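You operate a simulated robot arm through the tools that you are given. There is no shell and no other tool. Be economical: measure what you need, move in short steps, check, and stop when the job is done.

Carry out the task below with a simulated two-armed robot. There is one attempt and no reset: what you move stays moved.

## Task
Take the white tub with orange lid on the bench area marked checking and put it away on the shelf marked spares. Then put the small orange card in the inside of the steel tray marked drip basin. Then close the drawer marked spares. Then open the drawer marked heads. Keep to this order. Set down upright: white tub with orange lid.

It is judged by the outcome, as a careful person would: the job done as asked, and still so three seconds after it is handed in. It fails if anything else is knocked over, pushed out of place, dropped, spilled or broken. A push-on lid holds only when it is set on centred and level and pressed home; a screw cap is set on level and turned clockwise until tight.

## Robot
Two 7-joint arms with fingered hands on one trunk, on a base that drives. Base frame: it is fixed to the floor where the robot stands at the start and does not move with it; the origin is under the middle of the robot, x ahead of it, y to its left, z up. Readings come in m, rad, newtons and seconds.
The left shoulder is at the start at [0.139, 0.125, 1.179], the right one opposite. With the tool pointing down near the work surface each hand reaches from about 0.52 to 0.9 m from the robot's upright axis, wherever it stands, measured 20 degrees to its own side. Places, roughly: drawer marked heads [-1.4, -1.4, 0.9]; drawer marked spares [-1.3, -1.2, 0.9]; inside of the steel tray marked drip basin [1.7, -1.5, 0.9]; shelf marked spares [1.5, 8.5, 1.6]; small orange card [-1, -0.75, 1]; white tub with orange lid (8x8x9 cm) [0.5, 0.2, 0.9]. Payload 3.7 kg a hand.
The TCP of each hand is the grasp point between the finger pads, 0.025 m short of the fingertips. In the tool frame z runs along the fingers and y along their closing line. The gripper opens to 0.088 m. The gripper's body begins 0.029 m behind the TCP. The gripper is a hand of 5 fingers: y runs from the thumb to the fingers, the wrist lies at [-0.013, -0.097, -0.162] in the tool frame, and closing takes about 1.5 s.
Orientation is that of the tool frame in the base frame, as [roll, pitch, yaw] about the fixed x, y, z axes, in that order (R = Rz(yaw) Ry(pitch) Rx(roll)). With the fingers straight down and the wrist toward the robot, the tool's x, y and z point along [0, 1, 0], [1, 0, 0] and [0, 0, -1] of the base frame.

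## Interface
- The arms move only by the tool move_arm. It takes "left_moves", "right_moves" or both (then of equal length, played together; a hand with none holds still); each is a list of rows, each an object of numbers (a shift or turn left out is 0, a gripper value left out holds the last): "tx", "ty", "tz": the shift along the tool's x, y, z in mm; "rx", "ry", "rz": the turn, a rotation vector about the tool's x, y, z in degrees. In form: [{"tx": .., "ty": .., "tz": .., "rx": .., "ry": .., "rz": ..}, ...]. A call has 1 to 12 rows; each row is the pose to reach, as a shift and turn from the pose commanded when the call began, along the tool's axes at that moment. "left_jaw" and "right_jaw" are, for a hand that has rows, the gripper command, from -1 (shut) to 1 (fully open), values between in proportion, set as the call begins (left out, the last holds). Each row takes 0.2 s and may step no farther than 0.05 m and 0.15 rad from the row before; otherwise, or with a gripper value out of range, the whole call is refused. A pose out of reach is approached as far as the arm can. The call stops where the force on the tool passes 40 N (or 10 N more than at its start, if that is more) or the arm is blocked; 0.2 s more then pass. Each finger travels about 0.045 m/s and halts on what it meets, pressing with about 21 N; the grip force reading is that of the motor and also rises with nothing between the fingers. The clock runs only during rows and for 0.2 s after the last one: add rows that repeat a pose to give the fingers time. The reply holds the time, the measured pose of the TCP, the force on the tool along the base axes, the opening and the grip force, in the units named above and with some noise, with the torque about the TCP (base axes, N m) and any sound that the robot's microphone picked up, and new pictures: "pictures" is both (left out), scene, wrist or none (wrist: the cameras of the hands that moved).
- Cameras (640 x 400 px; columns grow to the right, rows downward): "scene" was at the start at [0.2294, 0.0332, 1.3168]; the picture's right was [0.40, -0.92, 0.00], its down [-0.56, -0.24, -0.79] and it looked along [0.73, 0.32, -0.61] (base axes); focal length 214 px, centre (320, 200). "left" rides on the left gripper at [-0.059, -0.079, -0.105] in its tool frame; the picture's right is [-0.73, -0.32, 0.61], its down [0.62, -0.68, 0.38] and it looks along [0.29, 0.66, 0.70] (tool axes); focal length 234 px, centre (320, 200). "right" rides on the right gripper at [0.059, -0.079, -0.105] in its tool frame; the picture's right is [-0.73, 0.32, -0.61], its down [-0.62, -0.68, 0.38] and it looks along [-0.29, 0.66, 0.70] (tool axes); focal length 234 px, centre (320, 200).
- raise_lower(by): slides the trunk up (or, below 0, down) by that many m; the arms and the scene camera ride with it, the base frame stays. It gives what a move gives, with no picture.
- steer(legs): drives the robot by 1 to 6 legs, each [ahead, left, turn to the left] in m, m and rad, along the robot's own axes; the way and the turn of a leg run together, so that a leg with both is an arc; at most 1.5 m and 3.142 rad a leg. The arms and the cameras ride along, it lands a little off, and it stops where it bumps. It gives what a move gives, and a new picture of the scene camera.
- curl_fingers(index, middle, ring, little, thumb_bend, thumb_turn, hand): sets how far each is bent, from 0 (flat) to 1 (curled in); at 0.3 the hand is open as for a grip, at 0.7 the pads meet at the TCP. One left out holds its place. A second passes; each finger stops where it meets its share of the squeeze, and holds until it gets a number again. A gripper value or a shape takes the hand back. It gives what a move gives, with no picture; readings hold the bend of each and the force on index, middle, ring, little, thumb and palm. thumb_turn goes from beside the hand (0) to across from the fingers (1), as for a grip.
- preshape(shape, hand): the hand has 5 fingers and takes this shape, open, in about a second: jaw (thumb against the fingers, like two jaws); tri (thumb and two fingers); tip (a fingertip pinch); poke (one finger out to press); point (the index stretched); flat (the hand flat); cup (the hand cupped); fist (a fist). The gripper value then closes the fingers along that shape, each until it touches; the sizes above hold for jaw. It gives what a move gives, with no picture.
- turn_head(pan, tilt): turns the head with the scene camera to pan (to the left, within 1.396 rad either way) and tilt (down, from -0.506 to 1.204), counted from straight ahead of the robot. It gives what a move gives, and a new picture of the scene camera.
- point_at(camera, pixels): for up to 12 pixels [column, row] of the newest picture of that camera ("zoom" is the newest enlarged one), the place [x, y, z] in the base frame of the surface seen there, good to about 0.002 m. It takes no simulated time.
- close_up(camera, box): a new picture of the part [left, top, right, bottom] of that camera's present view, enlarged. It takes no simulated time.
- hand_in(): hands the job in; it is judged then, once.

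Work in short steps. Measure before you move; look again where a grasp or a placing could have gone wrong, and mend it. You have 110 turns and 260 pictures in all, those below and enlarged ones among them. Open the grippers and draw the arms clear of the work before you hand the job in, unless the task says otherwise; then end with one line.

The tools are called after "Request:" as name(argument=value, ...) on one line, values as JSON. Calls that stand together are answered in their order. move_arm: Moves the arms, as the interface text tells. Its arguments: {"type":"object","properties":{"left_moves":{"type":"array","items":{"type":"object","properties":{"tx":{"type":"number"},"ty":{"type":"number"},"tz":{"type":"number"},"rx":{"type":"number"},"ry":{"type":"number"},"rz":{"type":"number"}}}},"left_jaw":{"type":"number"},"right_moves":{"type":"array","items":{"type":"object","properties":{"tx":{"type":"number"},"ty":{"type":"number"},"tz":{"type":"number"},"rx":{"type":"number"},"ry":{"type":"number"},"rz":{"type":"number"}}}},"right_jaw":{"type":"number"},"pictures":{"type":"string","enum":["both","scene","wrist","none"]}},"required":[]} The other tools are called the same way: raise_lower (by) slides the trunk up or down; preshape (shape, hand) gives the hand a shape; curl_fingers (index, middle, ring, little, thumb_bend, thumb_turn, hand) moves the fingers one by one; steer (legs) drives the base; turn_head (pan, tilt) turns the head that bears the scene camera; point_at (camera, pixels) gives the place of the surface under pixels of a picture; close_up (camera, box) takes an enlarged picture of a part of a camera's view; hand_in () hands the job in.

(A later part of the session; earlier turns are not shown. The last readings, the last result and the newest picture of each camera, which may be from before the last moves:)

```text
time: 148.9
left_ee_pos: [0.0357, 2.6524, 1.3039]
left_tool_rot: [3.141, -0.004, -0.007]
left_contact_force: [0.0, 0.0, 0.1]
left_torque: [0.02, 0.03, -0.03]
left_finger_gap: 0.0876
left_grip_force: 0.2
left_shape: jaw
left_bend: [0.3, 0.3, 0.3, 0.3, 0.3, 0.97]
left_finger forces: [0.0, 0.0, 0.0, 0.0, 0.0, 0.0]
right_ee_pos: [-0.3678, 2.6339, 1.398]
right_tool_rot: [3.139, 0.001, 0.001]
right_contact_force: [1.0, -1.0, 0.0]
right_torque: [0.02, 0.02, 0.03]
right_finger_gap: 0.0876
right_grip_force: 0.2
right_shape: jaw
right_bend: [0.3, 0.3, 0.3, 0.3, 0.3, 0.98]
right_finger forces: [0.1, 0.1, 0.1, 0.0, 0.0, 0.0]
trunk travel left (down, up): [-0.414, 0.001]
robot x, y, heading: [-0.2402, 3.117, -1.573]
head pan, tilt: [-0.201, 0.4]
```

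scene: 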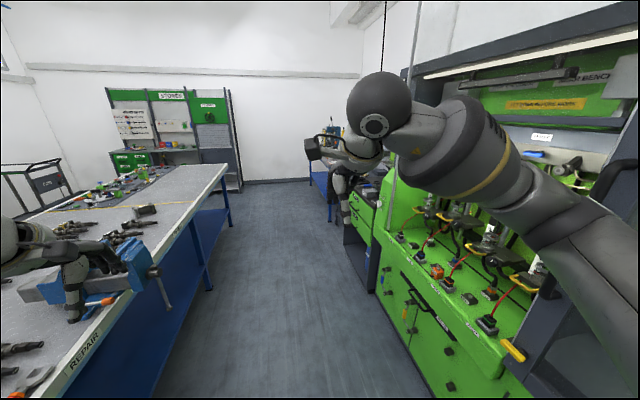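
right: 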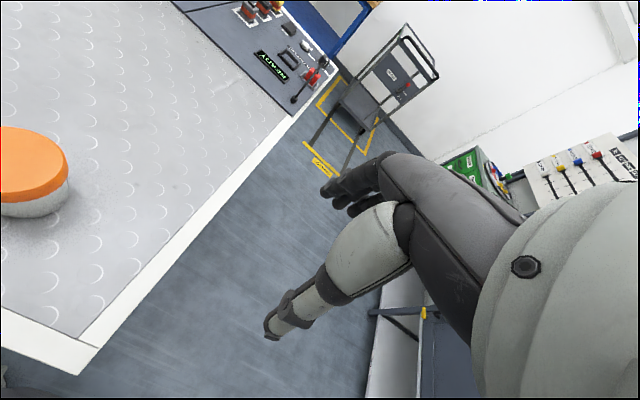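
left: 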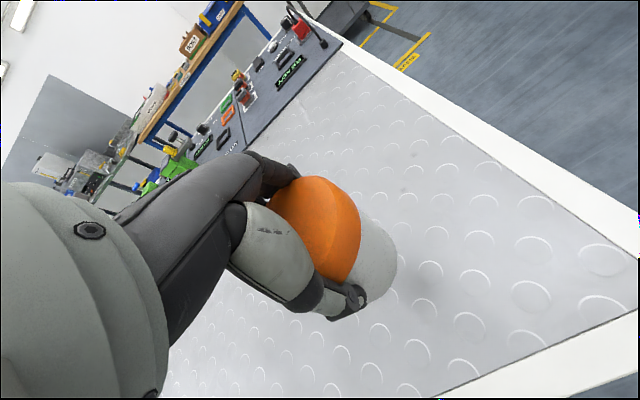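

Heading is square; I drive 1.5 + 1.0 m.

Request:
steer(legs=[[1.5, 0, 0.0], [1.0, 0, 0]])

Request:
turn_head(pan=-0.6, tilt=0.5)

```text
time: 161.3
left_ee_pos: [-0.024, 0.1152, 1.3042]
left_tool_rot: [3.141, -0.006, -0.03]
left_contact_force: [-0.4, 0.3, -0.3]
left_torque: [0.02, 0.0, 0.0]
left_finger_gap: 0.0878
left_grip_force: 0.1
left_shape: jaw
left_bend: [0.3, 0.3, 0.3, 0.3, 0.3, 0.97]
left_finger forces: [0.0, 0.1, 0.1, 0.1, 0.1, 0.0]
right_ee_pos: [-0.4279, 0.1048, 1.397]
right_tool_rot: [3.138, 0.002, -0.019]
right_contact_force: [0.3, 0.6, -0.5]
right_torque: [0.0, 0.04, 0.01]
right_finger_gap: 0.0878
right_grip_force: 0.1
right_shape: jaw
right_bend: [0.3, 0.3, 0.3, 0.3, 0.3, 0.98]
right_finger forces: [0.0, 0.1, 0.0, 0.0, 0.0, 0.0]
trunk travel left (down, up): [-0.414, 0.001]
robot x, y, heading: [-0.2894, 0.5849, -1.596]
head pan, tilt: [-0.201, 0.4]
```

scene: 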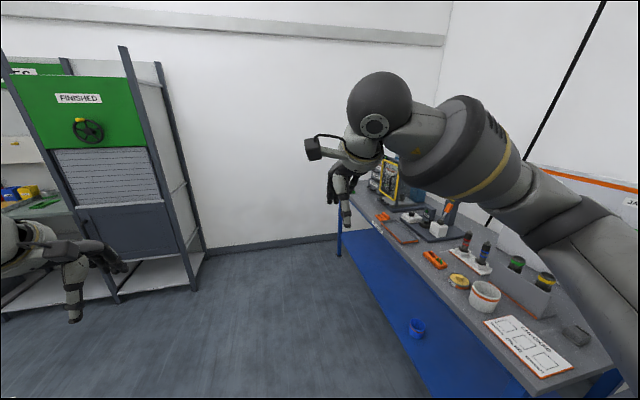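

```text
time: 162.2
left_ee_pos: [-0.0229, 0.1146, 1.3038]
left_tool_rot: [3.141, -0.005, -0.029]
left_contact_force: [-0.7, -0.2, -0.2]
left_torque: [0.02, 0.03, 0.0]
left_finger_gap: 0.088
left_grip_force: 0.1
left_shape: jaw
left_bend: [0.3, 0.3, 0.3, 0.3, 0.3, 0.97]
left_finger forces: [0.0, 0.0, 0.0, 0.1, 0.0, 0.0]
right_ee_pos: [-0.4283, 0.1064, 1.3981]
right_tool_rot: [3.14, 0.002, -0.02]
right_contact_force: [-0.1, -1.3, 0.1]
right_torque: [-0.05, 0.0, 0.0]
right_finger_gap: 0.0878
right_grip_force: 0.1
right_shape: jaw
right_bend: [0.3, 0.3, 0.3, 0.3, 0.3, 0.98]
right_finger forces: [0.1, 0.0, 0.1, 0.0, 0.1, 0.0]
trunk travel left (down, up): [-0.414, 0.001]
robot x, y, heading: [-0.2877, 0.5848, -1.6]
head pan, tilt: [-0.6, 0.499]
```

scene: 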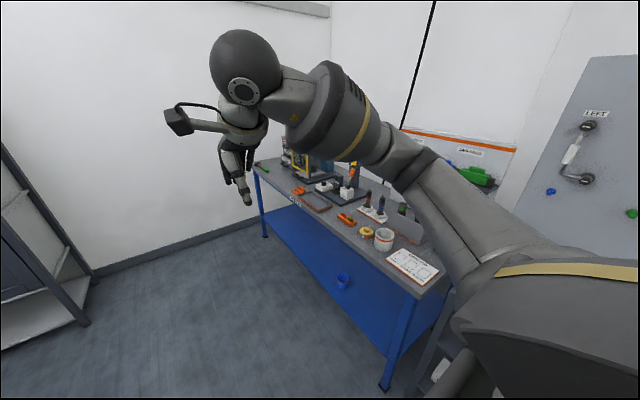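

The green bench lies on the right (front edge near x≈−0.9). I drive ahead to y≈−0.7, shifted left a bit, then turn right to face it.

Request:
steer(legs=[[1.28, 0.25, 0], [0, 0, -1.545]])

Request:
turn_head(pan=0, tilt=0.6)

```text
time: 172.6
left_ee_pos: [-0.5558, -0.9863, 1.3027]
left_tool_rot: [3.141, -0.007, -1.594]
left_contact_force: [0.4, 0.2, -0.3]
left_torque: [0.02, -0.02, 0.01]
left_finger_gap: 0.0879
left_grip_force: 0.1
left_shape: jaw
left_bend: [0.3, 0.3, 0.3, 0.3, 0.3, 0.97]
left_finger forces: [0.1, 0.1, 0.1, 0.0, 0.0, 0.0]
right_ee_pos: [-0.5668, -0.5822, 1.3976]
right_tool_rot: [3.14, 0.003, -1.587]
right_contact_force: [0.5, -0.6, 0.2]
right_torque: [0.0, 0.02, -0.03]
right_finger_gap: 0.0877
right_grip_force: 0.0
right_shape: jaw
right_bend: [0.3, 0.3, 0.3, 0.3, 0.3, 0.98]
right_finger forces: [0.0, 0.1, 0.1, 0.1, 0.1, 0.1]
trunk travel left (down, up): [-0.414, 0.001]
robot x, y, heading: [-0.0844, -0.7205, 3.115]
head pan, tilt: [-0.6, 0.499]
```

scene: 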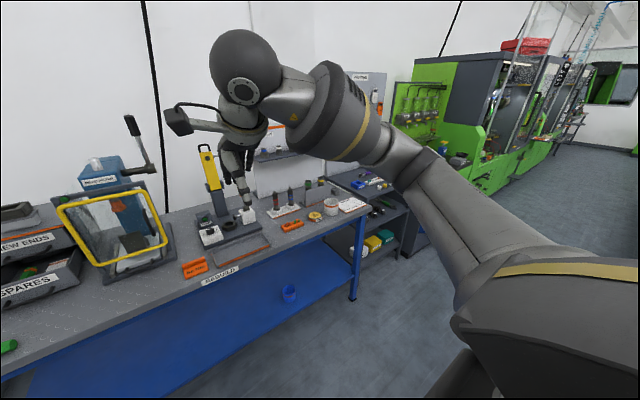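

```text
time: 173.6
left_ee_pos: [-0.5547, -0.9853, 1.3033]
left_tool_rot: [-3.141, -0.007, -1.596]
left_contact_force: [0.0, 0.2, -0.9]
left_torque: [0.01, 0.0, 0.02]
left_finger_gap: 0.088
left_grip_force: 0.0
left_shape: jaw
left_bend: [0.3, 0.3, 0.3, 0.3, 0.3, 0.97]
left_finger forces: [0.0, 0.0, 0.0, 0.0, 0.1, 0.0]
right_ee_pos: [-0.5655, -0.5837, 1.3983]
right_tool_rot: [3.138, 0.003, -1.586]
right_contact_force: [-0.4, 1.0, -0.2]
right_torque: [0.01, -0.03, -0.03]
right_finger_gap: 0.0879
right_grip_force: 0.0
right_shape: jaw
right_bend: [0.3, 0.3, 0.3, 0.3, 0.3, 0.98]
right_finger forces: [0.0, 0.0, 0.0, 0.0, 0.0, 0.0]
trunk travel left (down, up): [-0.414, 0.001]
robot x, y, heading: [-0.0895, -0.7189, 3.121]
head pan, tilt: [0.0, 0.6]
```

scene: 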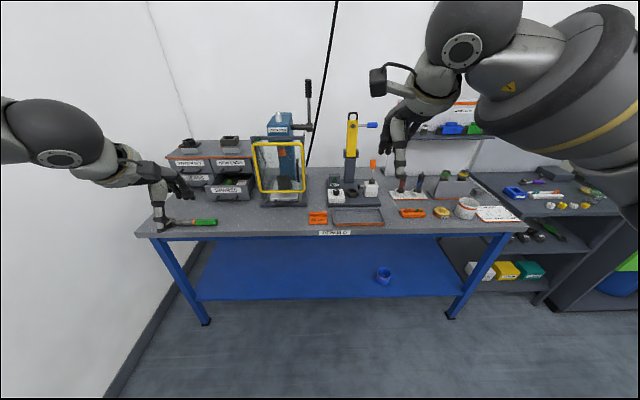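

The drawer block is at back left; an orange card is at (318,217), and more orange things are at (412,212). I zoom on both areas.

Request:
close_up(camera="scene", box=[130, 120, 330, 245])

Request:
close_up(camera="scene", box=[290, 160, 450, 260])

Request:
point_at(camera="scene", pixels=[[318, 217], [412, 212], [355, 217], [330, 232], [240, 235], [235, 187], [190, 183]])

```text
3.20 times, centred on (230, 182) of scene
```

zoom: 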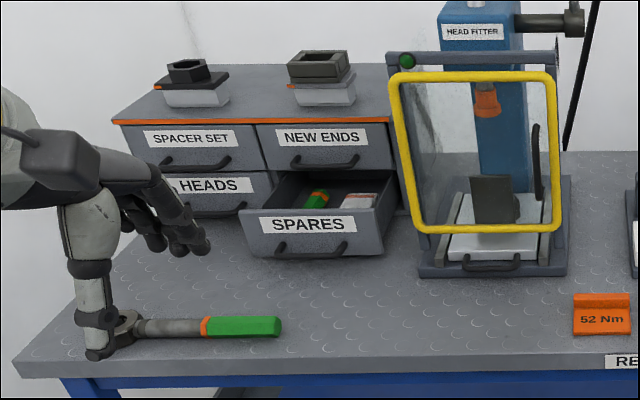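

```text
4.00 times, centred on (370, 210) of scene
```

zoom: 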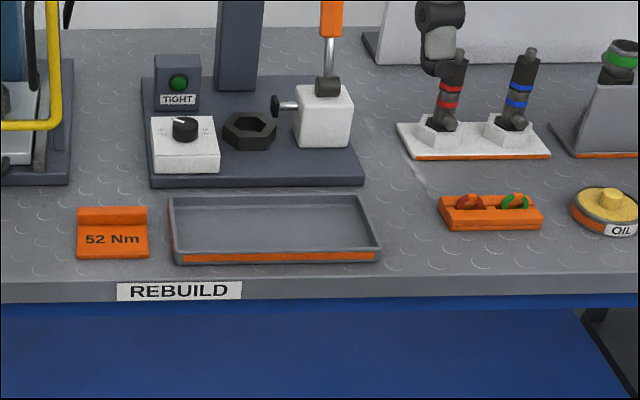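

```text
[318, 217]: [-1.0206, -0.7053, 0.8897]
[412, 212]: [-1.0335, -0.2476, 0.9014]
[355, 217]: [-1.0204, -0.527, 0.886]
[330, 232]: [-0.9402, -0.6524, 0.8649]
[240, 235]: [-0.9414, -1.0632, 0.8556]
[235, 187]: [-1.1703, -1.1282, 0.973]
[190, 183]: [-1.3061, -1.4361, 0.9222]
```

The orange "52 Nm" card is the one to take. I measure its shape closely.

Request:
close_up(camera="scene", box=[300, 200, 340, 230])

```text
13.33 times, centred on (320, 215) of scene
```

zoom: 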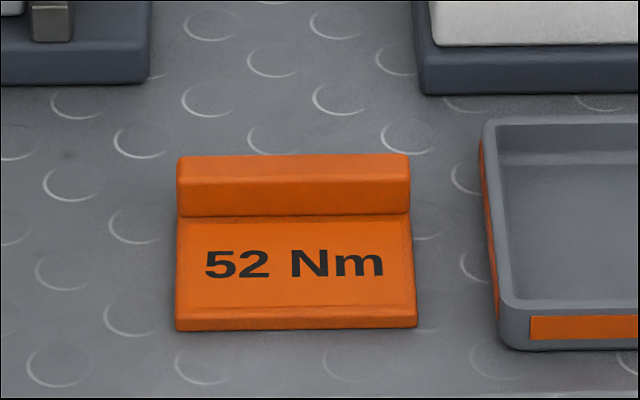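

Request:
point_at(camera="zoom", pixels=[[190, 165], [400, 165], [295, 160], [295, 175], [295, 195], [295, 210], [295, 250], [295, 310], [180, 320], [413, 318], [295, 350], [295, 90]])

```text
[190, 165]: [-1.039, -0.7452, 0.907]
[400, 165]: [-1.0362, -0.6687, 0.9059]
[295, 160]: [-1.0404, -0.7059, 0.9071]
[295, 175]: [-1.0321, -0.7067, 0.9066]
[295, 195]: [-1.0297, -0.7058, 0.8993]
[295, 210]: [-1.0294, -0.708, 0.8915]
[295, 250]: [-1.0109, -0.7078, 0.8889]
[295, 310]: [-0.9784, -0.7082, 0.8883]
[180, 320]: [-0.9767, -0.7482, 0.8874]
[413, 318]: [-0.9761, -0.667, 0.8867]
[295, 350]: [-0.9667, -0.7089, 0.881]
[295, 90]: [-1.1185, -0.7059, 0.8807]
```

The card is a plate (8 mm thick) with an upright bar along its back (x≈−1.036, z up to 0.907), good for a fingertip pinch. I lower the trunk and drive to put the card in front of the right hand.

Request:
raise_lower(by=-0.214)

Request:
steer(legs=[[0.3, 0.17, 0.02]])

Request:
turn_head(pan=-0.25, tilt=0.85)

```text
time: 175.8
left_ee_pos: [-0.5546, -0.9861, 1.0901]
left_tool_rot: [3.139, -0.007, -1.599]
left_contact_force: [-0.3, 0.4, 0.6]
left_torque: [0.04, 0.02, -0.02]
left_finger_gap: 0.0878
left_grip_force: 0.0
left_shape: jaw
left_bend: [0.3, 0.3, 0.3, 0.3, 0.3, 0.97]
left_finger forces: [0.0, 0.0, 0.1, 0.0, 0.0, 0.0]
right_ee_pos: [-0.5652, -0.582, 1.1846]
right_tool_rot: [3.136, 0.002, -1.587]
right_contact_force: [-0.1, -0.8, -0.5]
right_torque: [-0.05, -0.01, -0.03]
right_finger_gap: 0.0877
right_grip_force: 0.1
right_shape: jaw
right_bend: [0.3, 0.3, 0.3, 0.3, 0.3, 0.98]
right_finger forces: [0.1, 0.0, 0.1, 0.0, 0.0, 0.0]
trunk travel left (down, up): [-0.2, 0.215]
robot x, y, heading: [-0.0863, -0.7202, 3.12]
head pan, tilt: [0.0, 0.6]
```

```text
time: 178.1
left_ee_pos: [-0.8512, -1.1678, 1.0892]
left_tool_rot: [3.14, -0.006, -1.569]
left_contact_force: [-0.8, -0.8, -0.1]
left_torque: [0.02, 0.01, -0.02]
left_finger_gap: 0.0878
left_grip_force: 0.1
left_shape: jaw
left_bend: [0.3, 0.3, 0.3, 0.3, 0.3, 0.97]
left_finger forces: [0.0, 0.0, 0.0, 0.0, 0.0, 0.0]
right_ee_pos: [-0.8737, -0.7658, 1.1835]
right_tool_rot: [3.138, 0.002, -1.558]
right_contact_force: [-0.1, 0.5, -0.5]
right_torque: [-0.01, -0.01, -0.02]
right_finger_gap: 0.0876
right_grip_force: 0.1
right_shape: jaw
right_bend: [0.3, 0.3, 0.3, 0.3, 0.3, 0.98]
right_finger forces: [0.0, 0.0, 0.0, 0.0, 0.0, 0.0]
trunk travel left (down, up): [-0.2, 0.215]
robot x, y, heading: [-0.3894, -0.8853, -3.139]
head pan, tilt: [0.0, 0.6]
```

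scene: 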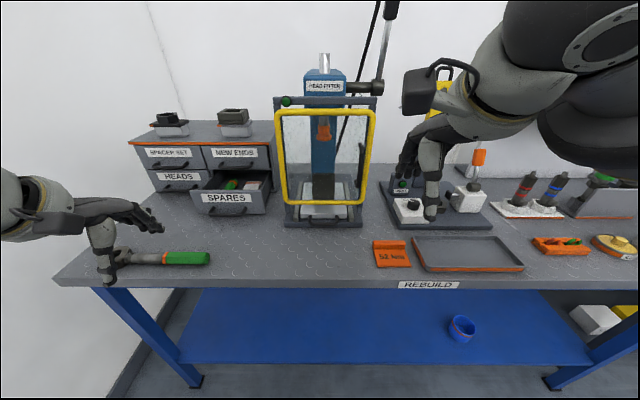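

```text
time: 178.9
left_ee_pos: [-0.8516, -1.1682, 1.0897]
left_tool_rot: [-3.14, -0.005, -1.569]
left_contact_force: [-0.4, 0.5, 0.6]
left_torque: [-0.01, 0.0, 0.04]
left_finger_gap: 0.0877
left_grip_force: 0.0
left_shape: jaw
left_bend: [0.3, 0.3, 0.3, 0.3, 0.3, 0.97]
left_finger forces: [0.1, 0.0, 0.0, 0.1, 0.1, 0.0]
right_ee_pos: [-0.8721, -0.7645, 1.1834]
right_tool_rot: [3.138, 0.002, -1.559]
right_contact_force: [-0.1, -0.9, -0.7]
right_torque: [-0.02, -0.02, 0.03]
right_finger_gap: 0.0876
right_grip_force: 0.1
right_shape: jaw
right_bend: [0.3, 0.3, 0.3, 0.3, 0.3, 0.98]
right_finger forces: [0.1, 0.1, 0.0, 0.0, 0.1, 0.0]
trunk travel left (down, up): [-0.2, 0.215]
robot x, y, heading: [-0.3876, -0.889, -3.136]
head pan, tilt: [-0.25, 0.85]
```

scene: 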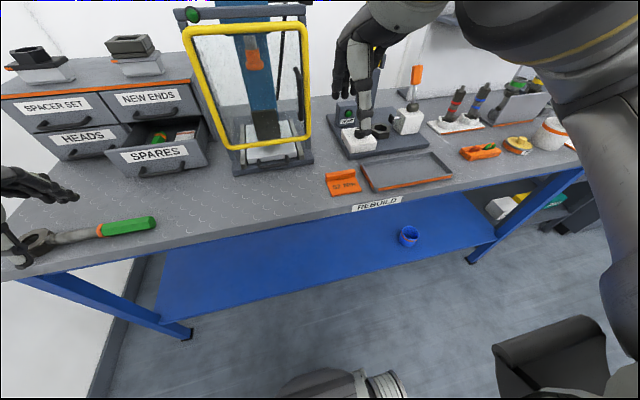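

I bring the right hand above the card's bar (x −1.037, y −0.707), narrowing the gap to about half.

Request:
move_arm(right_moves=[{"ty": 41, "tx": -15, "tz": 20}, {"ty": 82, "tx": -30, "tz": 50}, {"ty": 123, "tx": -45, "tz": 90}, {"ty": 164, "tx": -59, "tz": 120}, {"ty": 164, "tx": -59, "tz": 150}, {"ty": 164, "tx": -59, "tz": 175}, {"ty": 164, "tx": -59, "tz": 190}, {"ty": 164, "tx": -59, "tz": 190}], right_jaw=0.0)

Request:
close_up(camera="scene", box=[290, 110, 420, 210])

```text
refused: row 2 steps farther than a row can; nothing moved
```

```text
4.00 times, centred on (355, 160) of scene
```

zoom: 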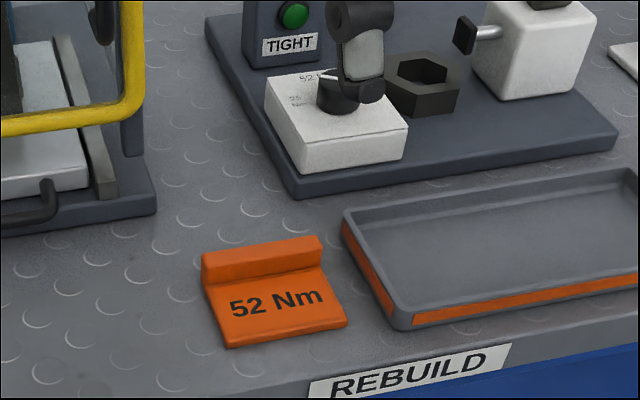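

Step too long; I use smaller rows.

Request:
move_arm(right_moves=[{"ty": 30, "tx": -12, "tz": 20}, {"ty": 60, "tx": -24, "tz": 45}, {"ty": 90, "tx": -36, "tz": 70}, {"ty": 120, "tx": -46, "tz": 95}, {"ty": 150, "tx": -55, "tz": 120}, {"ty": 164, "tx": -59, "tz": 150}, {"ty": 164, "tx": -59, "tz": 175}, {"ty": 164, "tx": -59, "tz": 190}, {"ty": 164, "tx": -59, "tz": 190}], right_jaw=0.0)

Request:
close_up(camera="scene", box=[290, 110, 420, 210])

```text
time: 180.9
left_ee_pos: [-0.8514, -1.1683, 1.0901]
left_tool_rot: [3.141, -0.006, -1.569]
left_contact_force: [0.2, 0.3, 0.3]
left_torque: [-0.02, 0.01, 0.0]
left_finger_gap: 0.0879
left_grip_force: 0.1
left_shape: jaw
left_bend: [0.3, 0.3, 0.3, 0.3, 0.3, 0.97]
left_finger forces: [0.1, 0.1, 0.0, 0.0, 0.1, 0.1]
right_ee_pos: [-1.037, -0.7065, 0.996]
right_tool_rot: [3.138, 0.0, -1.557]
right_contact_force: [-0.1, 0.7, 0.3]
right_torque: [-0.01, 0.03, 0.03]
right_finger_gap: 0.0441
right_grip_force: 0.1
right_shape: jaw
right_bend: [0.74, 0.44, 0.41, 0.41, 0.69, 1.0]
right_finger forces: [0.0, 0.1, 0.0, 0.1, 0.0, 0.1]
trunk travel left (down, up): [-0.2, 0.215]
robot x, y, heading: [-0.3892, -0.8893, -3.139]
head pan, tilt: [-0.25, 0.85]
```

scene: 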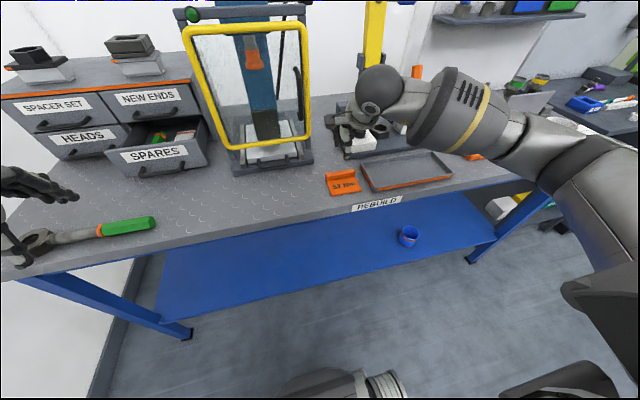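
right: 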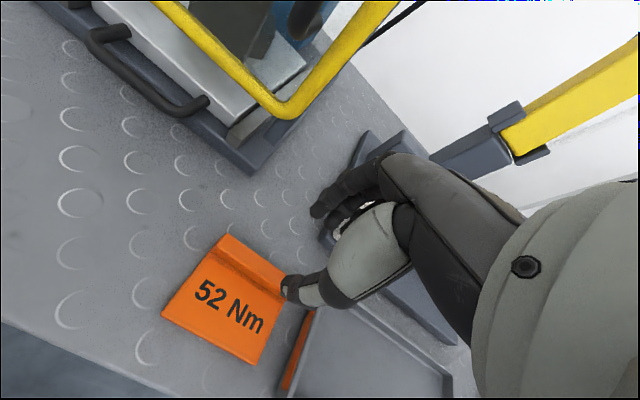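

```text
4.00 times, centred on (355, 160) of scene
```

zoom: 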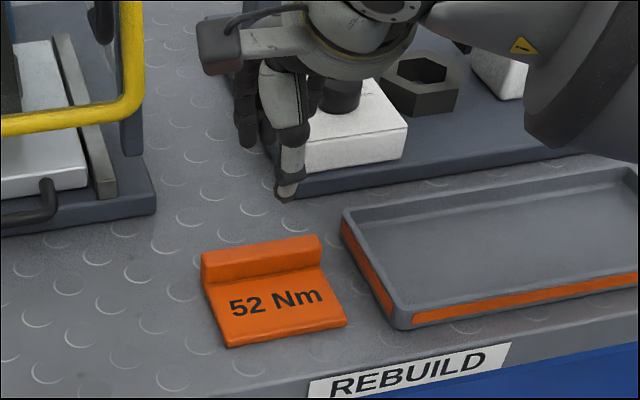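

I look closely at the fingers, since the index reads 0.74.

Request:
close_up(camera="right", box=[180, 120, 440, 320])

```text
2.00 times, centred on (310, 220) of right
```

zoom: 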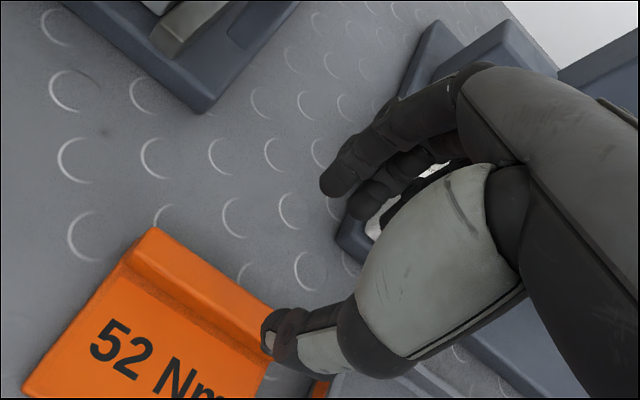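

I measure the tester base corner behind the card and the bar ends again.

Request:
close_up(camera="scene", box=[290, 110, 420, 210])

Request:
point_at(camera="zoom", pixels=[[298, 193], [298, 180], [255, 140], [210, 262], [318, 245], [265, 252], [350, 230], [345, 215]])

```text
4.00 times, centred on (355, 160) of scene
```

zoom: 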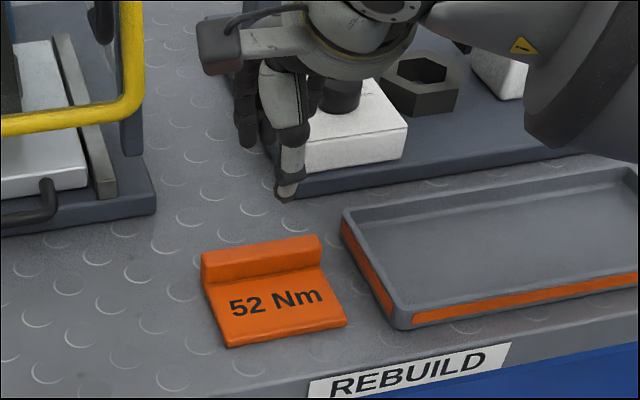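

```text
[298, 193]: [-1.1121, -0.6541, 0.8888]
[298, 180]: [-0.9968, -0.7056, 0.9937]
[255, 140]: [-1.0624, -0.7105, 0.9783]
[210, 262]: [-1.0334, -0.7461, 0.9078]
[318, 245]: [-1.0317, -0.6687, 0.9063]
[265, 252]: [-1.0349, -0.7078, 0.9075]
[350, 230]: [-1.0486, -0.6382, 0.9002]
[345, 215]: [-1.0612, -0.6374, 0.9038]
```

Clear. I descend 60 mm and look.

Request:
move_arm(right_moves=[{"tz": 20}, {"tz": 40}, {"tz": 55}, {"tz": 62}])

Request:
close_up(camera="scene", box=[300, 130, 380, 210])

Request:
close_up(camera="right", box=[180, 120, 440, 320])

```text
time: 181.9
left_ee_pos: [-0.8513, -1.1683, 1.0892]
left_tool_rot: [3.141, -0.006, -1.568]
left_contact_force: [0.5, 0.4, 0.6]
left_torque: [-0.02, -0.01, -0.03]
left_finger_gap: 0.0882
left_grip_force: 0.1
left_shape: jaw
left_bend: [0.3, 0.3, 0.3, 0.3, 0.3, 0.97]
left_finger forces: [0.0, 0.0, 0.1, 0.0, 0.0, 0.0]
right_ee_pos: [-1.0369, -0.7066, 0.932]
right_tool_rot: [3.138, 0.001, -1.56]
right_contact_force: [-0.3, -0.2, -0.2]
right_torque: [-0.01, -0.01, 0.02]
right_finger_gap: 0.044
right_grip_force: 0.1
right_shape: jaw
right_bend: [0.74, 0.44, 0.41, 0.41, 0.69, 1.0]
right_finger forces: [0.1, 0.1, 0.0, 0.0, 0.1, 0.1]
trunk travel left (down, up): [-0.2, 0.215]
robot x, y, heading: [-0.3898, -0.888, -3.132]
head pan, tilt: [-0.25, 0.85]
```

scene: 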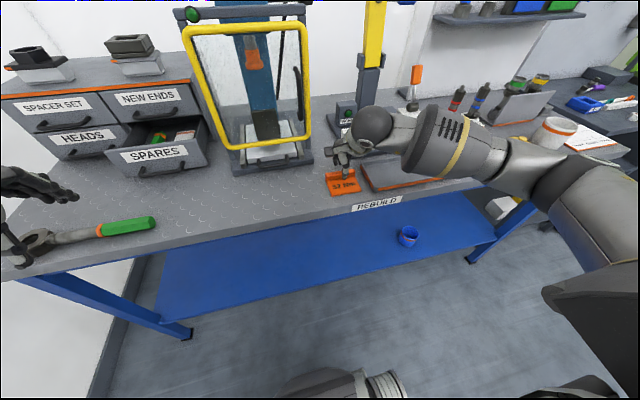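
right: 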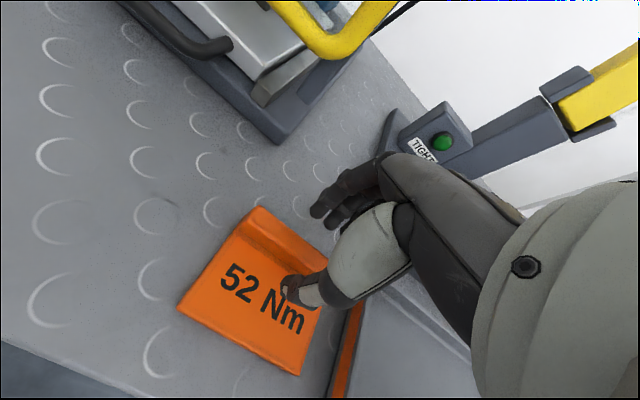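

```text
5.00 times, centred on (340, 170) of scene
```

zoom: 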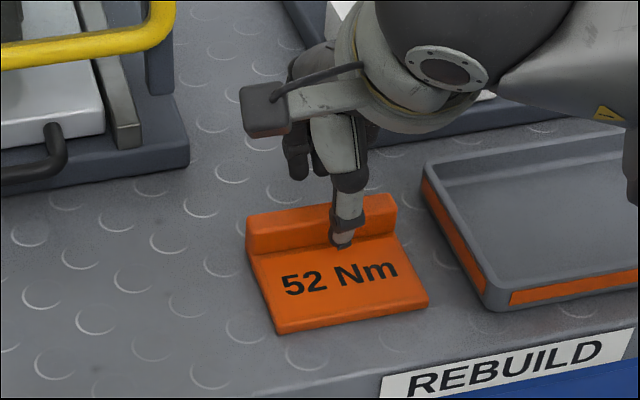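

```text
2.00 times, centred on (310, 220) of right
```

zoom: 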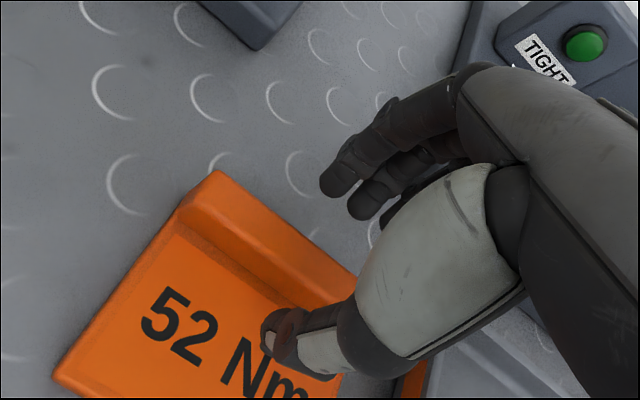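

The thumb is in front of the bar, fingers behind it. I descend 14 mm more and close.

Request:
move_arm(right_moves=[{"tz": 6}, {"tz": 11}, {"tz": 15}], pictures="none")

Request:
close_up(camera="scene", box=[300, 130, 380, 210])

```text
time: 182.7
left_ee_pos: [-0.8508, -1.1695, 1.0902]
left_tool_rot: [-3.141, -0.004, -1.568]
left_contact_force: [-0.7, -0.5, -0.5]
left_torque: [0.0, 0.06, -0.01]
left_finger_gap: 0.0878
left_grip_force: 0.0
left_shape: jaw
left_bend: [0.3, 0.3, 0.3, 0.3, 0.3, 0.97]
left_finger forces: [0.0, 0.0, 0.0, 0.1, 0.0, 0.0]
right_ee_pos: [-1.0372, -0.7079, 0.9174]
right_tool_rot: [3.138, 0.001, -1.559]
right_contact_force: [0.0, -0.6, -0.6]
right_torque: [-0.02, 0.01, -0.02]
right_finger_gap: 0.0443
right_grip_force: 0.1
right_shape: jaw
right_bend: [0.74, 0.44, 0.41, 0.41, 0.69, 1.0]
right_finger forces: [0.0, 0.0, 0.0, 0.0, 0.1, 0.0]
trunk travel left (down, up): [-0.2, 0.215]
robot x, y, heading: [-0.391, -0.8888, -3.137]
head pan, tilt: [-0.25, 0.85]
```

```text
5.00 times, centred on (340, 170) of scene
```

zoom: 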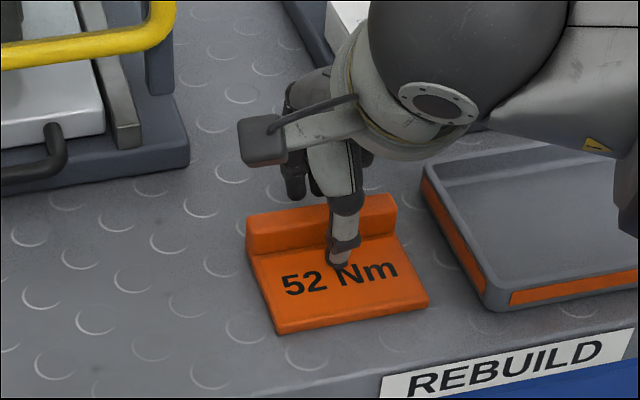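

No contact yet. I close the hand on the bar.

Request:
move_arm(right_moves=[{}, {}, {}, {}, {}, {}, {}], right_jaw=-1)

Request:
close_up(camera="scene", box=[300, 130, 380, 210])

```text
time: 184.3
left_ee_pos: [-0.8519, -1.1683, 1.0891]
left_tool_rot: [-3.141, -0.004, -1.57]
left_contact_force: [-0.6, 0.2, 0.4]
left_torque: [-0.05, -0.01, -0.01]
left_finger_gap: 0.0876
left_grip_force: 0.0
left_shape: jaw
left_bend: [0.3, 0.3, 0.3, 0.3, 0.3, 0.97]
left_finger forces: [0.0, 0.0, 0.0, 0.0, 0.1, 0.0]
right_ee_pos: [-1.0381, -0.7073, 0.9166]
right_tool_rot: [3.138, 0.002, -1.558]
right_contact_force: [0.0, -0.5, -0.1]
right_torque: [0.0, -0.02, 0.01]
right_finger_gap: 0.0106
right_grip_force: 20.5
right_shape: jaw
right_bend: [0.72, 0.64, 0.65, 0.7, 0.74, 1.0]
right_finger forces: [11.7, 5.2, 2.1, 0.1, 18.9, 0.0]
trunk travel left (down, up): [-0.2, 0.215]
robot x, y, heading: [-0.3893, -0.8898, -3.14]
head pan, tilt: [-0.25, 0.85]
```

scene: 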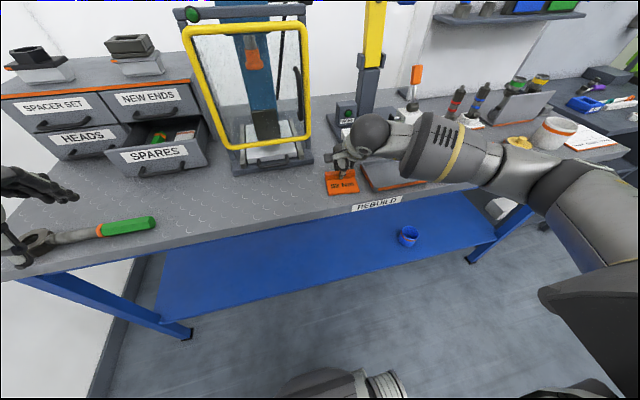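
right: 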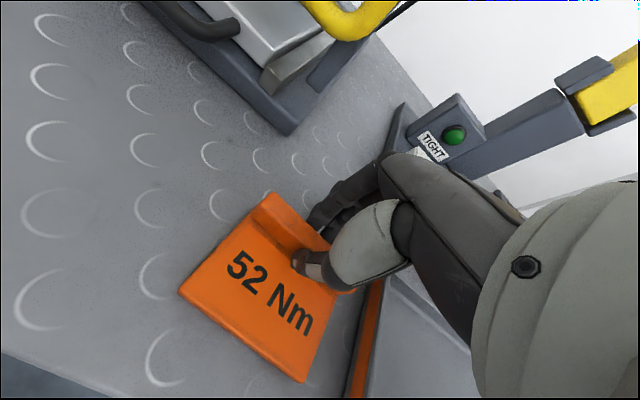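

```text
5.00 times, centred on (340, 170) of scene
```

zoom: 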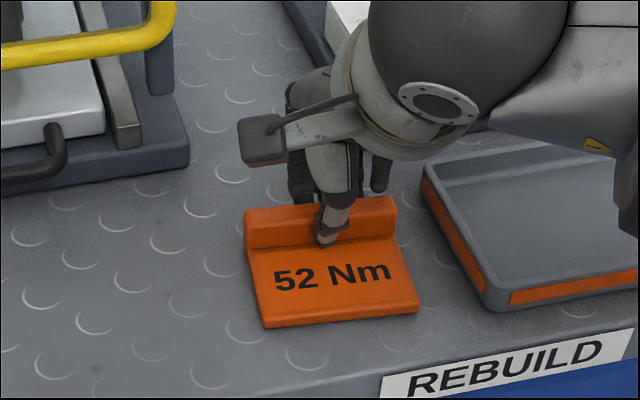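

Gripped (gap 10.6 mm, 20 N). I lift 120 mm and check.

Request:
move_arm(right_moves=[{"tz": -15}, {"tz": -40}, {"tz": -70}, {"tz": -100}, {"tz": -140}, {"tz": -180}])

```text
time: 185.7
left_ee_pos: [-0.8507, -1.1683, 1.0898]
left_tool_rot: [-3.141, -0.006, -1.57]
left_contact_force: [0.4, -0.1, -0.4]
left_torque: [0.0, -0.01, 0.02]
left_finger_gap: 0.0878
left_grip_force: 0.0
left_shape: jaw
left_bend: [0.3, 0.3, 0.3, 0.3, 0.3, 0.97]
left_finger forces: [0.0, 0.0, 0.0, 0.0, 0.0, 0.0]
right_ee_pos: [-1.0372, -0.7065, 1.0975]
right_tool_rot: [3.138, 0.002, -1.558]
right_contact_force: [-1.0, 0.0, -0.9]
right_torque: [-0.02, 0.0, 0.03]
right_finger_gap: 0.0105
right_grip_force: 20.9
right_shape: jaw
right_bend: [0.72, 0.64, 0.65, 0.7, 0.74, 1.0]
right_finger forces: [12.1, 5.0, 2.0, 0.0, 19.1, 0.1]
trunk travel left (down, up): [-0.2, 0.215]
robot x, y, heading: [-0.3865, -0.8863, -3.141]
head pan, tilt: [-0.25, 0.85]
```

scene: 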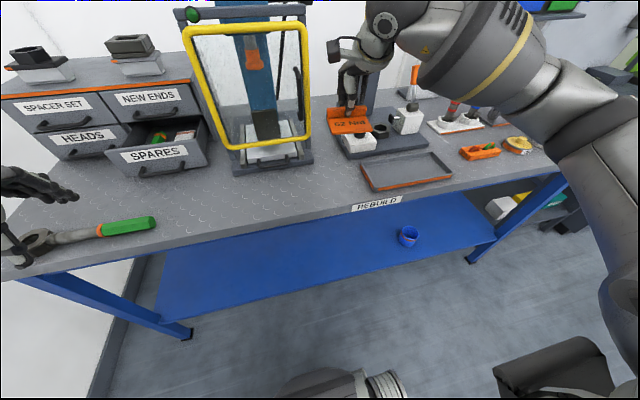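
right: 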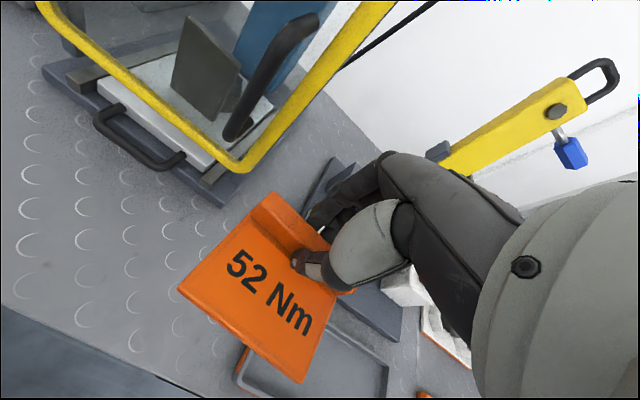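

The card is held firmly. I draw the hand back, reverse 0.45 m from the bench, and look to the left (−y) toward the racks.

Request:
move_arm(right_moves=[{"ty": -40}, {"ty": -80}, {"ty": -120}, {"ty": -150}], pictures="none")

Request:
steer(legs=[[-0.45, 0, 0]])

Request:
turn_head(pan=1.39, tilt=0.4)

```text
time: 186.7
left_ee_pos: [-0.8514, -1.1686, 1.0902]
left_tool_rot: [3.141, -0.005, -1.568]
left_contact_force: [0.2, -0.2, 0.5]
left_torque: [0.0, -0.01, 0.0]
left_finger_gap: 0.0878
left_grip_force: 0.1
left_shape: jaw
left_bend: [0.3, 0.3, 0.3, 0.3, 0.3, 0.97]
left_finger forces: [0.0, 0.1, 0.1, 0.0, 0.0, 0.0]
right_ee_pos: [-0.8874, -0.7094, 1.1005]
right_tool_rot: [3.138, 0.001, -1.56]
right_contact_force: [-0.5, -0.3, 0.3]
right_torque: [0.01, 0.04, 0.03]
right_finger_gap: 0.0106
right_grip_force: 21.0
right_shape: jaw
right_bend: [0.72, 0.64, 0.66, 0.7, 0.74, 1.0]
right_finger forces: [12.0, 4.9, 2.0, 0.0, 18.9, 0.1]
trunk travel left (down, up): [-0.2, 0.215]
robot x, y, heading: [-0.3908, -0.892, -3.142]
head pan, tilt: [-0.25, 0.85]
```

```text
time: 189.4
left_ee_pos: [-0.3965, -1.1686, 1.0898]
left_tool_rot: [-3.141, -0.006, -1.559]
left_contact_force: [0.1, 0.1, -0.4]
left_torque: [-0.02, 0.04, -0.03]
left_finger_gap: 0.0879
left_grip_force: 0.2
left_shape: jaw
left_bend: [0.3, 0.3, 0.3, 0.3, 0.3, 0.97]
left_finger forces: [0.0, 0.0, 0.0, 0.0, 0.0, 0.0]
right_ee_pos: [-0.4358, -0.708, 1.0992]
right_tool_rot: [3.139, 0.003, -1.551]
right_contact_force: [0.2, 0.9, 0.1]
right_torque: [0.02, 0.0, 0.02]
right_finger_gap: 0.0104
right_grip_force: 20.8
right_shape: jaw
right_bend: [0.72, 0.64, 0.66, 0.7, 0.74, 1.0]
right_finger forces: [12.0, 5.0, 2.0, 0.0, 19.0, 0.0]
trunk travel left (down, up): [-0.2, 0.215]
robot x, y, heading: [0.0638, -0.8854, -3.131]
head pan, tilt: [-0.25, 0.85]
```

scene: 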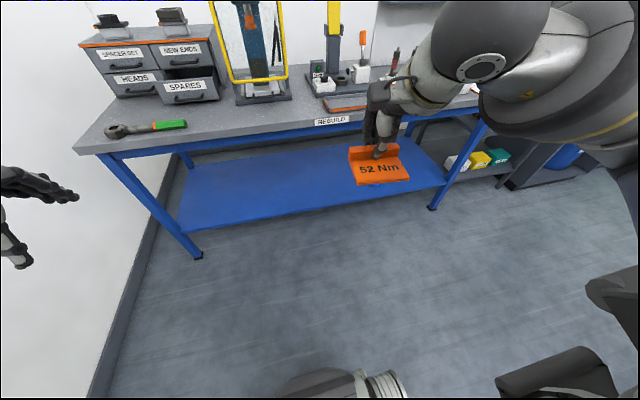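

```text
time: 191.1
left_ee_pos: [-0.3966, -1.1674, 1.0884]
left_tool_rot: [-3.14, -0.005, -1.559]
left_contact_force: [0.0, -0.2, 0.1]
left_torque: [0.0, 0.02, 0.01]
left_finger_gap: 0.088
left_grip_force: 0.0
left_shape: jaw
left_bend: [0.3, 0.3, 0.3, 0.3, 0.3, 0.97]
left_finger forces: [0.0, 0.0, 0.0, 0.0, 0.1, 0.0]
right_ee_pos: [-0.4376, -0.7085, 1.1001]
right_tool_rot: [3.138, 0.002, -1.551]
right_contact_force: [-0.6, 0.7, -1.6]
right_torque: [0.01, -0.01, 0.02]
right_finger_gap: 0.0104
right_grip_force: 21.1
right_shape: jaw
right_bend: [0.72, 0.64, 0.66, 0.7, 0.74, 1.0]
right_finger forces: [11.9, 5.0, 2.1, 0.1, 19.1, 0.0]
trunk travel left (down, up): [-0.2, 0.215]
robot x, y, heading: [0.0636, -0.8836, -3.128]
head pan, tilt: [1.389, 0.4]
```

scene: 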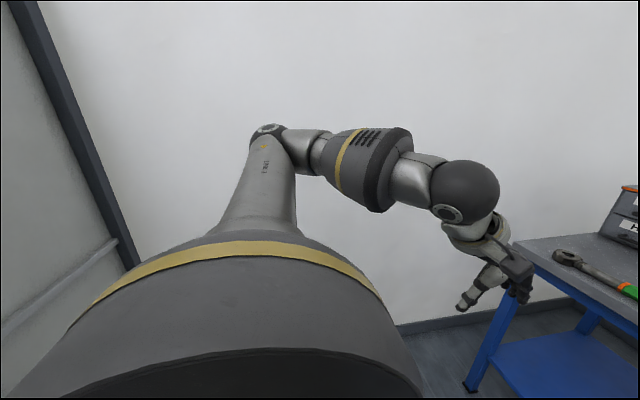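

The rack starts just left behind me; I turn right a quarter (facing +y) and look right along +x.

Request:
steer(legs=[[0, 0, -1.58]])

Request:
turn_head(pan=-1.39, tilt=0.45)

```text
time: 195.3
left_ee_pos: [-0.2263, -0.4274, 1.0896]
left_tool_rot: [3.142, -0.006, -3.119]
left_contact_force: [-0.6, 0.7, 0.0]
left_torque: [-0.01, -0.01, -0.02]
left_finger_gap: 0.0879
left_grip_force: 0.2
left_shape: jaw
left_bend: [0.3, 0.3, 0.3, 0.3, 0.3, 0.97]
left_finger forces: [0.0, 0.1, 0.1, 0.0, 0.0, 0.1]
right_ee_pos: [0.2332, -0.3826, 1.0996]
right_tool_rot: [3.139, 0.002, -3.108]
right_contact_force: [0.6, -0.8, 0.1]
right_torque: [0.0, -0.03, -0.03]
right_finger_gap: 0.0102
right_grip_force: 20.7
right_shape: jaw
right_bend: [0.72, 0.64, 0.66, 0.7, 0.74, 1.0]
right_finger forces: [11.9, 4.9, 2.0, 0.0, 18.7, 0.0]
trunk travel left (down, up): [-0.2, 0.215]
robot x, y, heading: [0.0643, -0.8847, 1.596]
head pan, tilt: [1.389, 0.4]
```

scene: 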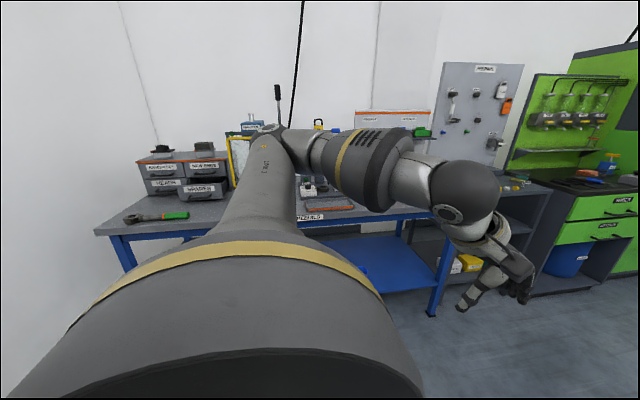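

```text
time: 197.7
left_ee_pos: [-0.2267, -0.4277, 1.0884]
left_tool_rot: [-3.141, -0.004, -3.118]
left_contact_force: [0.5, 0.0, 0.3]
left_torque: [0.02, 0.02, 0.01]
left_finger_gap: 0.0879
left_grip_force: 0.0
left_shape: jaw
left_bend: [0.3, 0.3, 0.3, 0.3, 0.3, 0.97]
left_finger forces: [0.0, 0.0, 0.0, 0.1, 0.0, 0.0]
right_ee_pos: [0.2342, -0.382, 1.1007]
right_tool_rot: [3.138, 0.001, -3.109]
right_contact_force: [0.6, 0.4, -1.1]
right_torque: [0.0, 0.01, 0.0]
right_finger_gap: 0.0105
right_grip_force: 21.5
right_shape: jaw
right_bend: [0.72, 0.64, 0.66, 0.7, 0.74, 1.0]
right_finger forces: [11.9, 4.9, 2.0, 0.1, 18.7, 0.0]
trunk travel left (down, up): [-0.2, 0.215]
robot x, y, heading: [0.0669, -0.883, 1.597]
head pan, tilt: [-1.389, 0.45]
```

scene: 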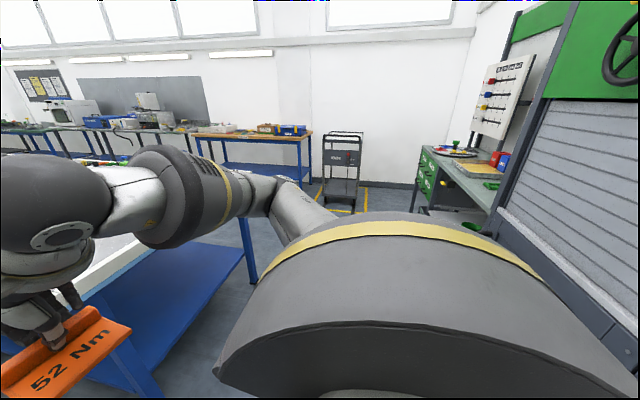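

I measure the rack's front edge and the items on its worktop at (450–500, 150–190).

Request:
point_at(camera="scene", pixels=[[480, 170], [458, 152], [488, 195], [420, 175], [600, 200], [520, 240], [350, 200], [425, 210]])

Request:
close_up(camera="scene", box=[400, 130, 530, 240])

```text
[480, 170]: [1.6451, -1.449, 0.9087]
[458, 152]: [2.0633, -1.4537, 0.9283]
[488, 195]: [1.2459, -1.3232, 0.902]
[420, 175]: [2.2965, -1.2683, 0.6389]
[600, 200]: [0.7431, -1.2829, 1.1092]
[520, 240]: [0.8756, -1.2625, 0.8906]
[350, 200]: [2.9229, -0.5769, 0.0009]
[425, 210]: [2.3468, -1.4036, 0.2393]
```

```text
3.64 times, centred on (465, 185) of scene
```

zoom: 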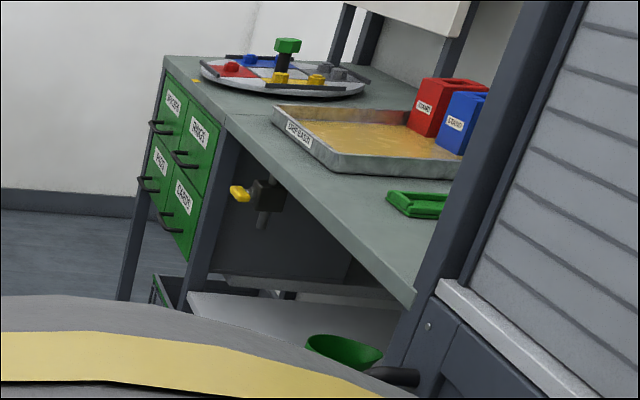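

The drip basin tray is at about (1.65,−1.45,0.9) on the rack's worktop, front edge y≈−1.26. I go forward 0.24, turn to face +x, and drive 1.4 m along the corridor.

Request:
steer(legs=[[0.24, 0, 0], [0, 0, -1.597], [1.4, 0, 0]])

Request:
turn_head(pan=-0.9, tilt=0.6)

```text
time: 209.8
left_ee_pos: [1.8855, -0.3104, 1.0891]
left_tool_rot: [3.141, -0.005, 1.618]
left_contact_force: [-0.6, 0.6, -0.3]
left_torque: [-0.01, -0.01, 0.04]
left_finger_gap: 0.088
left_grip_force: 0.1
left_shape: jaw
left_bend: [0.3, 0.3, 0.3, 0.3, 0.3, 0.97]
left_finger forces: [0.0, 0.0, 0.0, 0.0, 0.0, 0.1]
right_ee_pos: [1.9422, -0.7691, 1.1001]
right_tool_rot: [3.139, 0.002, 1.628]
right_contact_force: [-0.9, -0.4, -0.6]
right_torque: [-0.01, -0.01, 0.0]
right_finger_gap: 0.0103
right_grip_force: 20.7
right_shape: jaw
right_bend: [0.72, 0.64, 0.66, 0.7, 0.75, 1.0]
right_finger forces: [11.7, 4.8, 2.0, 0.1, 18.5, 0.1]
trunk travel left (down, up): [-0.2, 0.215]
robot x, y, heading: [1.4327, -0.6095, 0.047]
head pan, tilt: [-1.389, 0.45]
```

scene: 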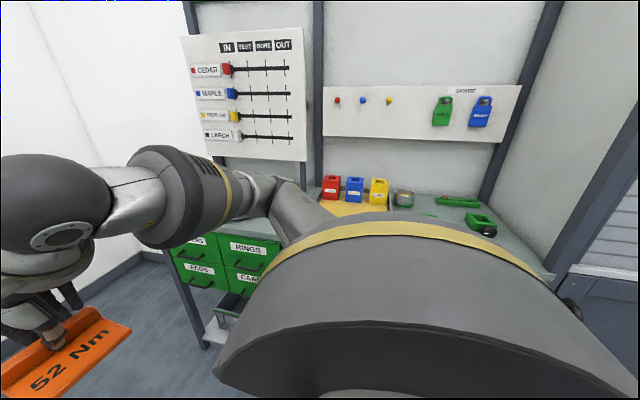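

```text
time: 210.8
left_ee_pos: [1.8846, -0.3097, 1.0902]
left_tool_rot: [3.141, -0.005, 1.618]
left_contact_force: [-0.7, 0.3, 0.0]
left_torque: [0.01, -0.01, -0.02]
left_finger_gap: 0.088
left_grip_force: 0.0
left_shape: jaw
left_bend: [0.3, 0.3, 0.3, 0.3, 0.3, 0.97]
left_finger forces: [0.0, 0.1, 0.0, 0.0, 0.0, 0.0]
right_ee_pos: [1.9426, -0.7684, 1.0994]
right_tool_rot: [3.139, 0.003, 1.628]
right_contact_force: [-0.7, 0.2, -1.5]
right_torque: [-0.02, -0.01, 0.0]
right_finger_gap: 0.0103
right_grip_force: 21.2
right_shape: jaw
right_bend: [0.72, 0.64, 0.66, 0.7, 0.75, 1.0]
right_finger forces: [11.7, 4.7, 2.0, 0.0, 18.6, 0.0]
trunk travel left (down, up): [-0.2, 0.215]
robot x, y, heading: [1.435, -0.6073, 0.05]
head pan, tilt: [-0.901, 0.6]
```

scene: 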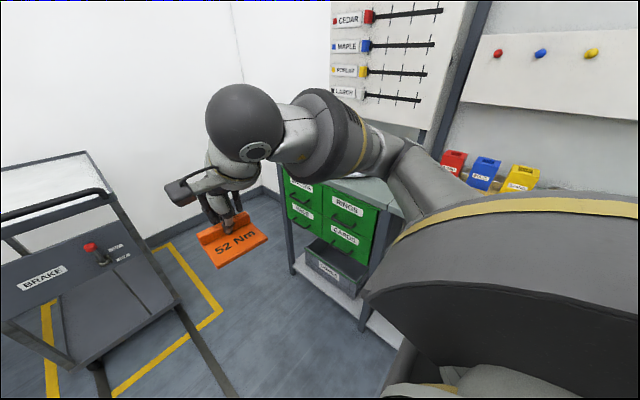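

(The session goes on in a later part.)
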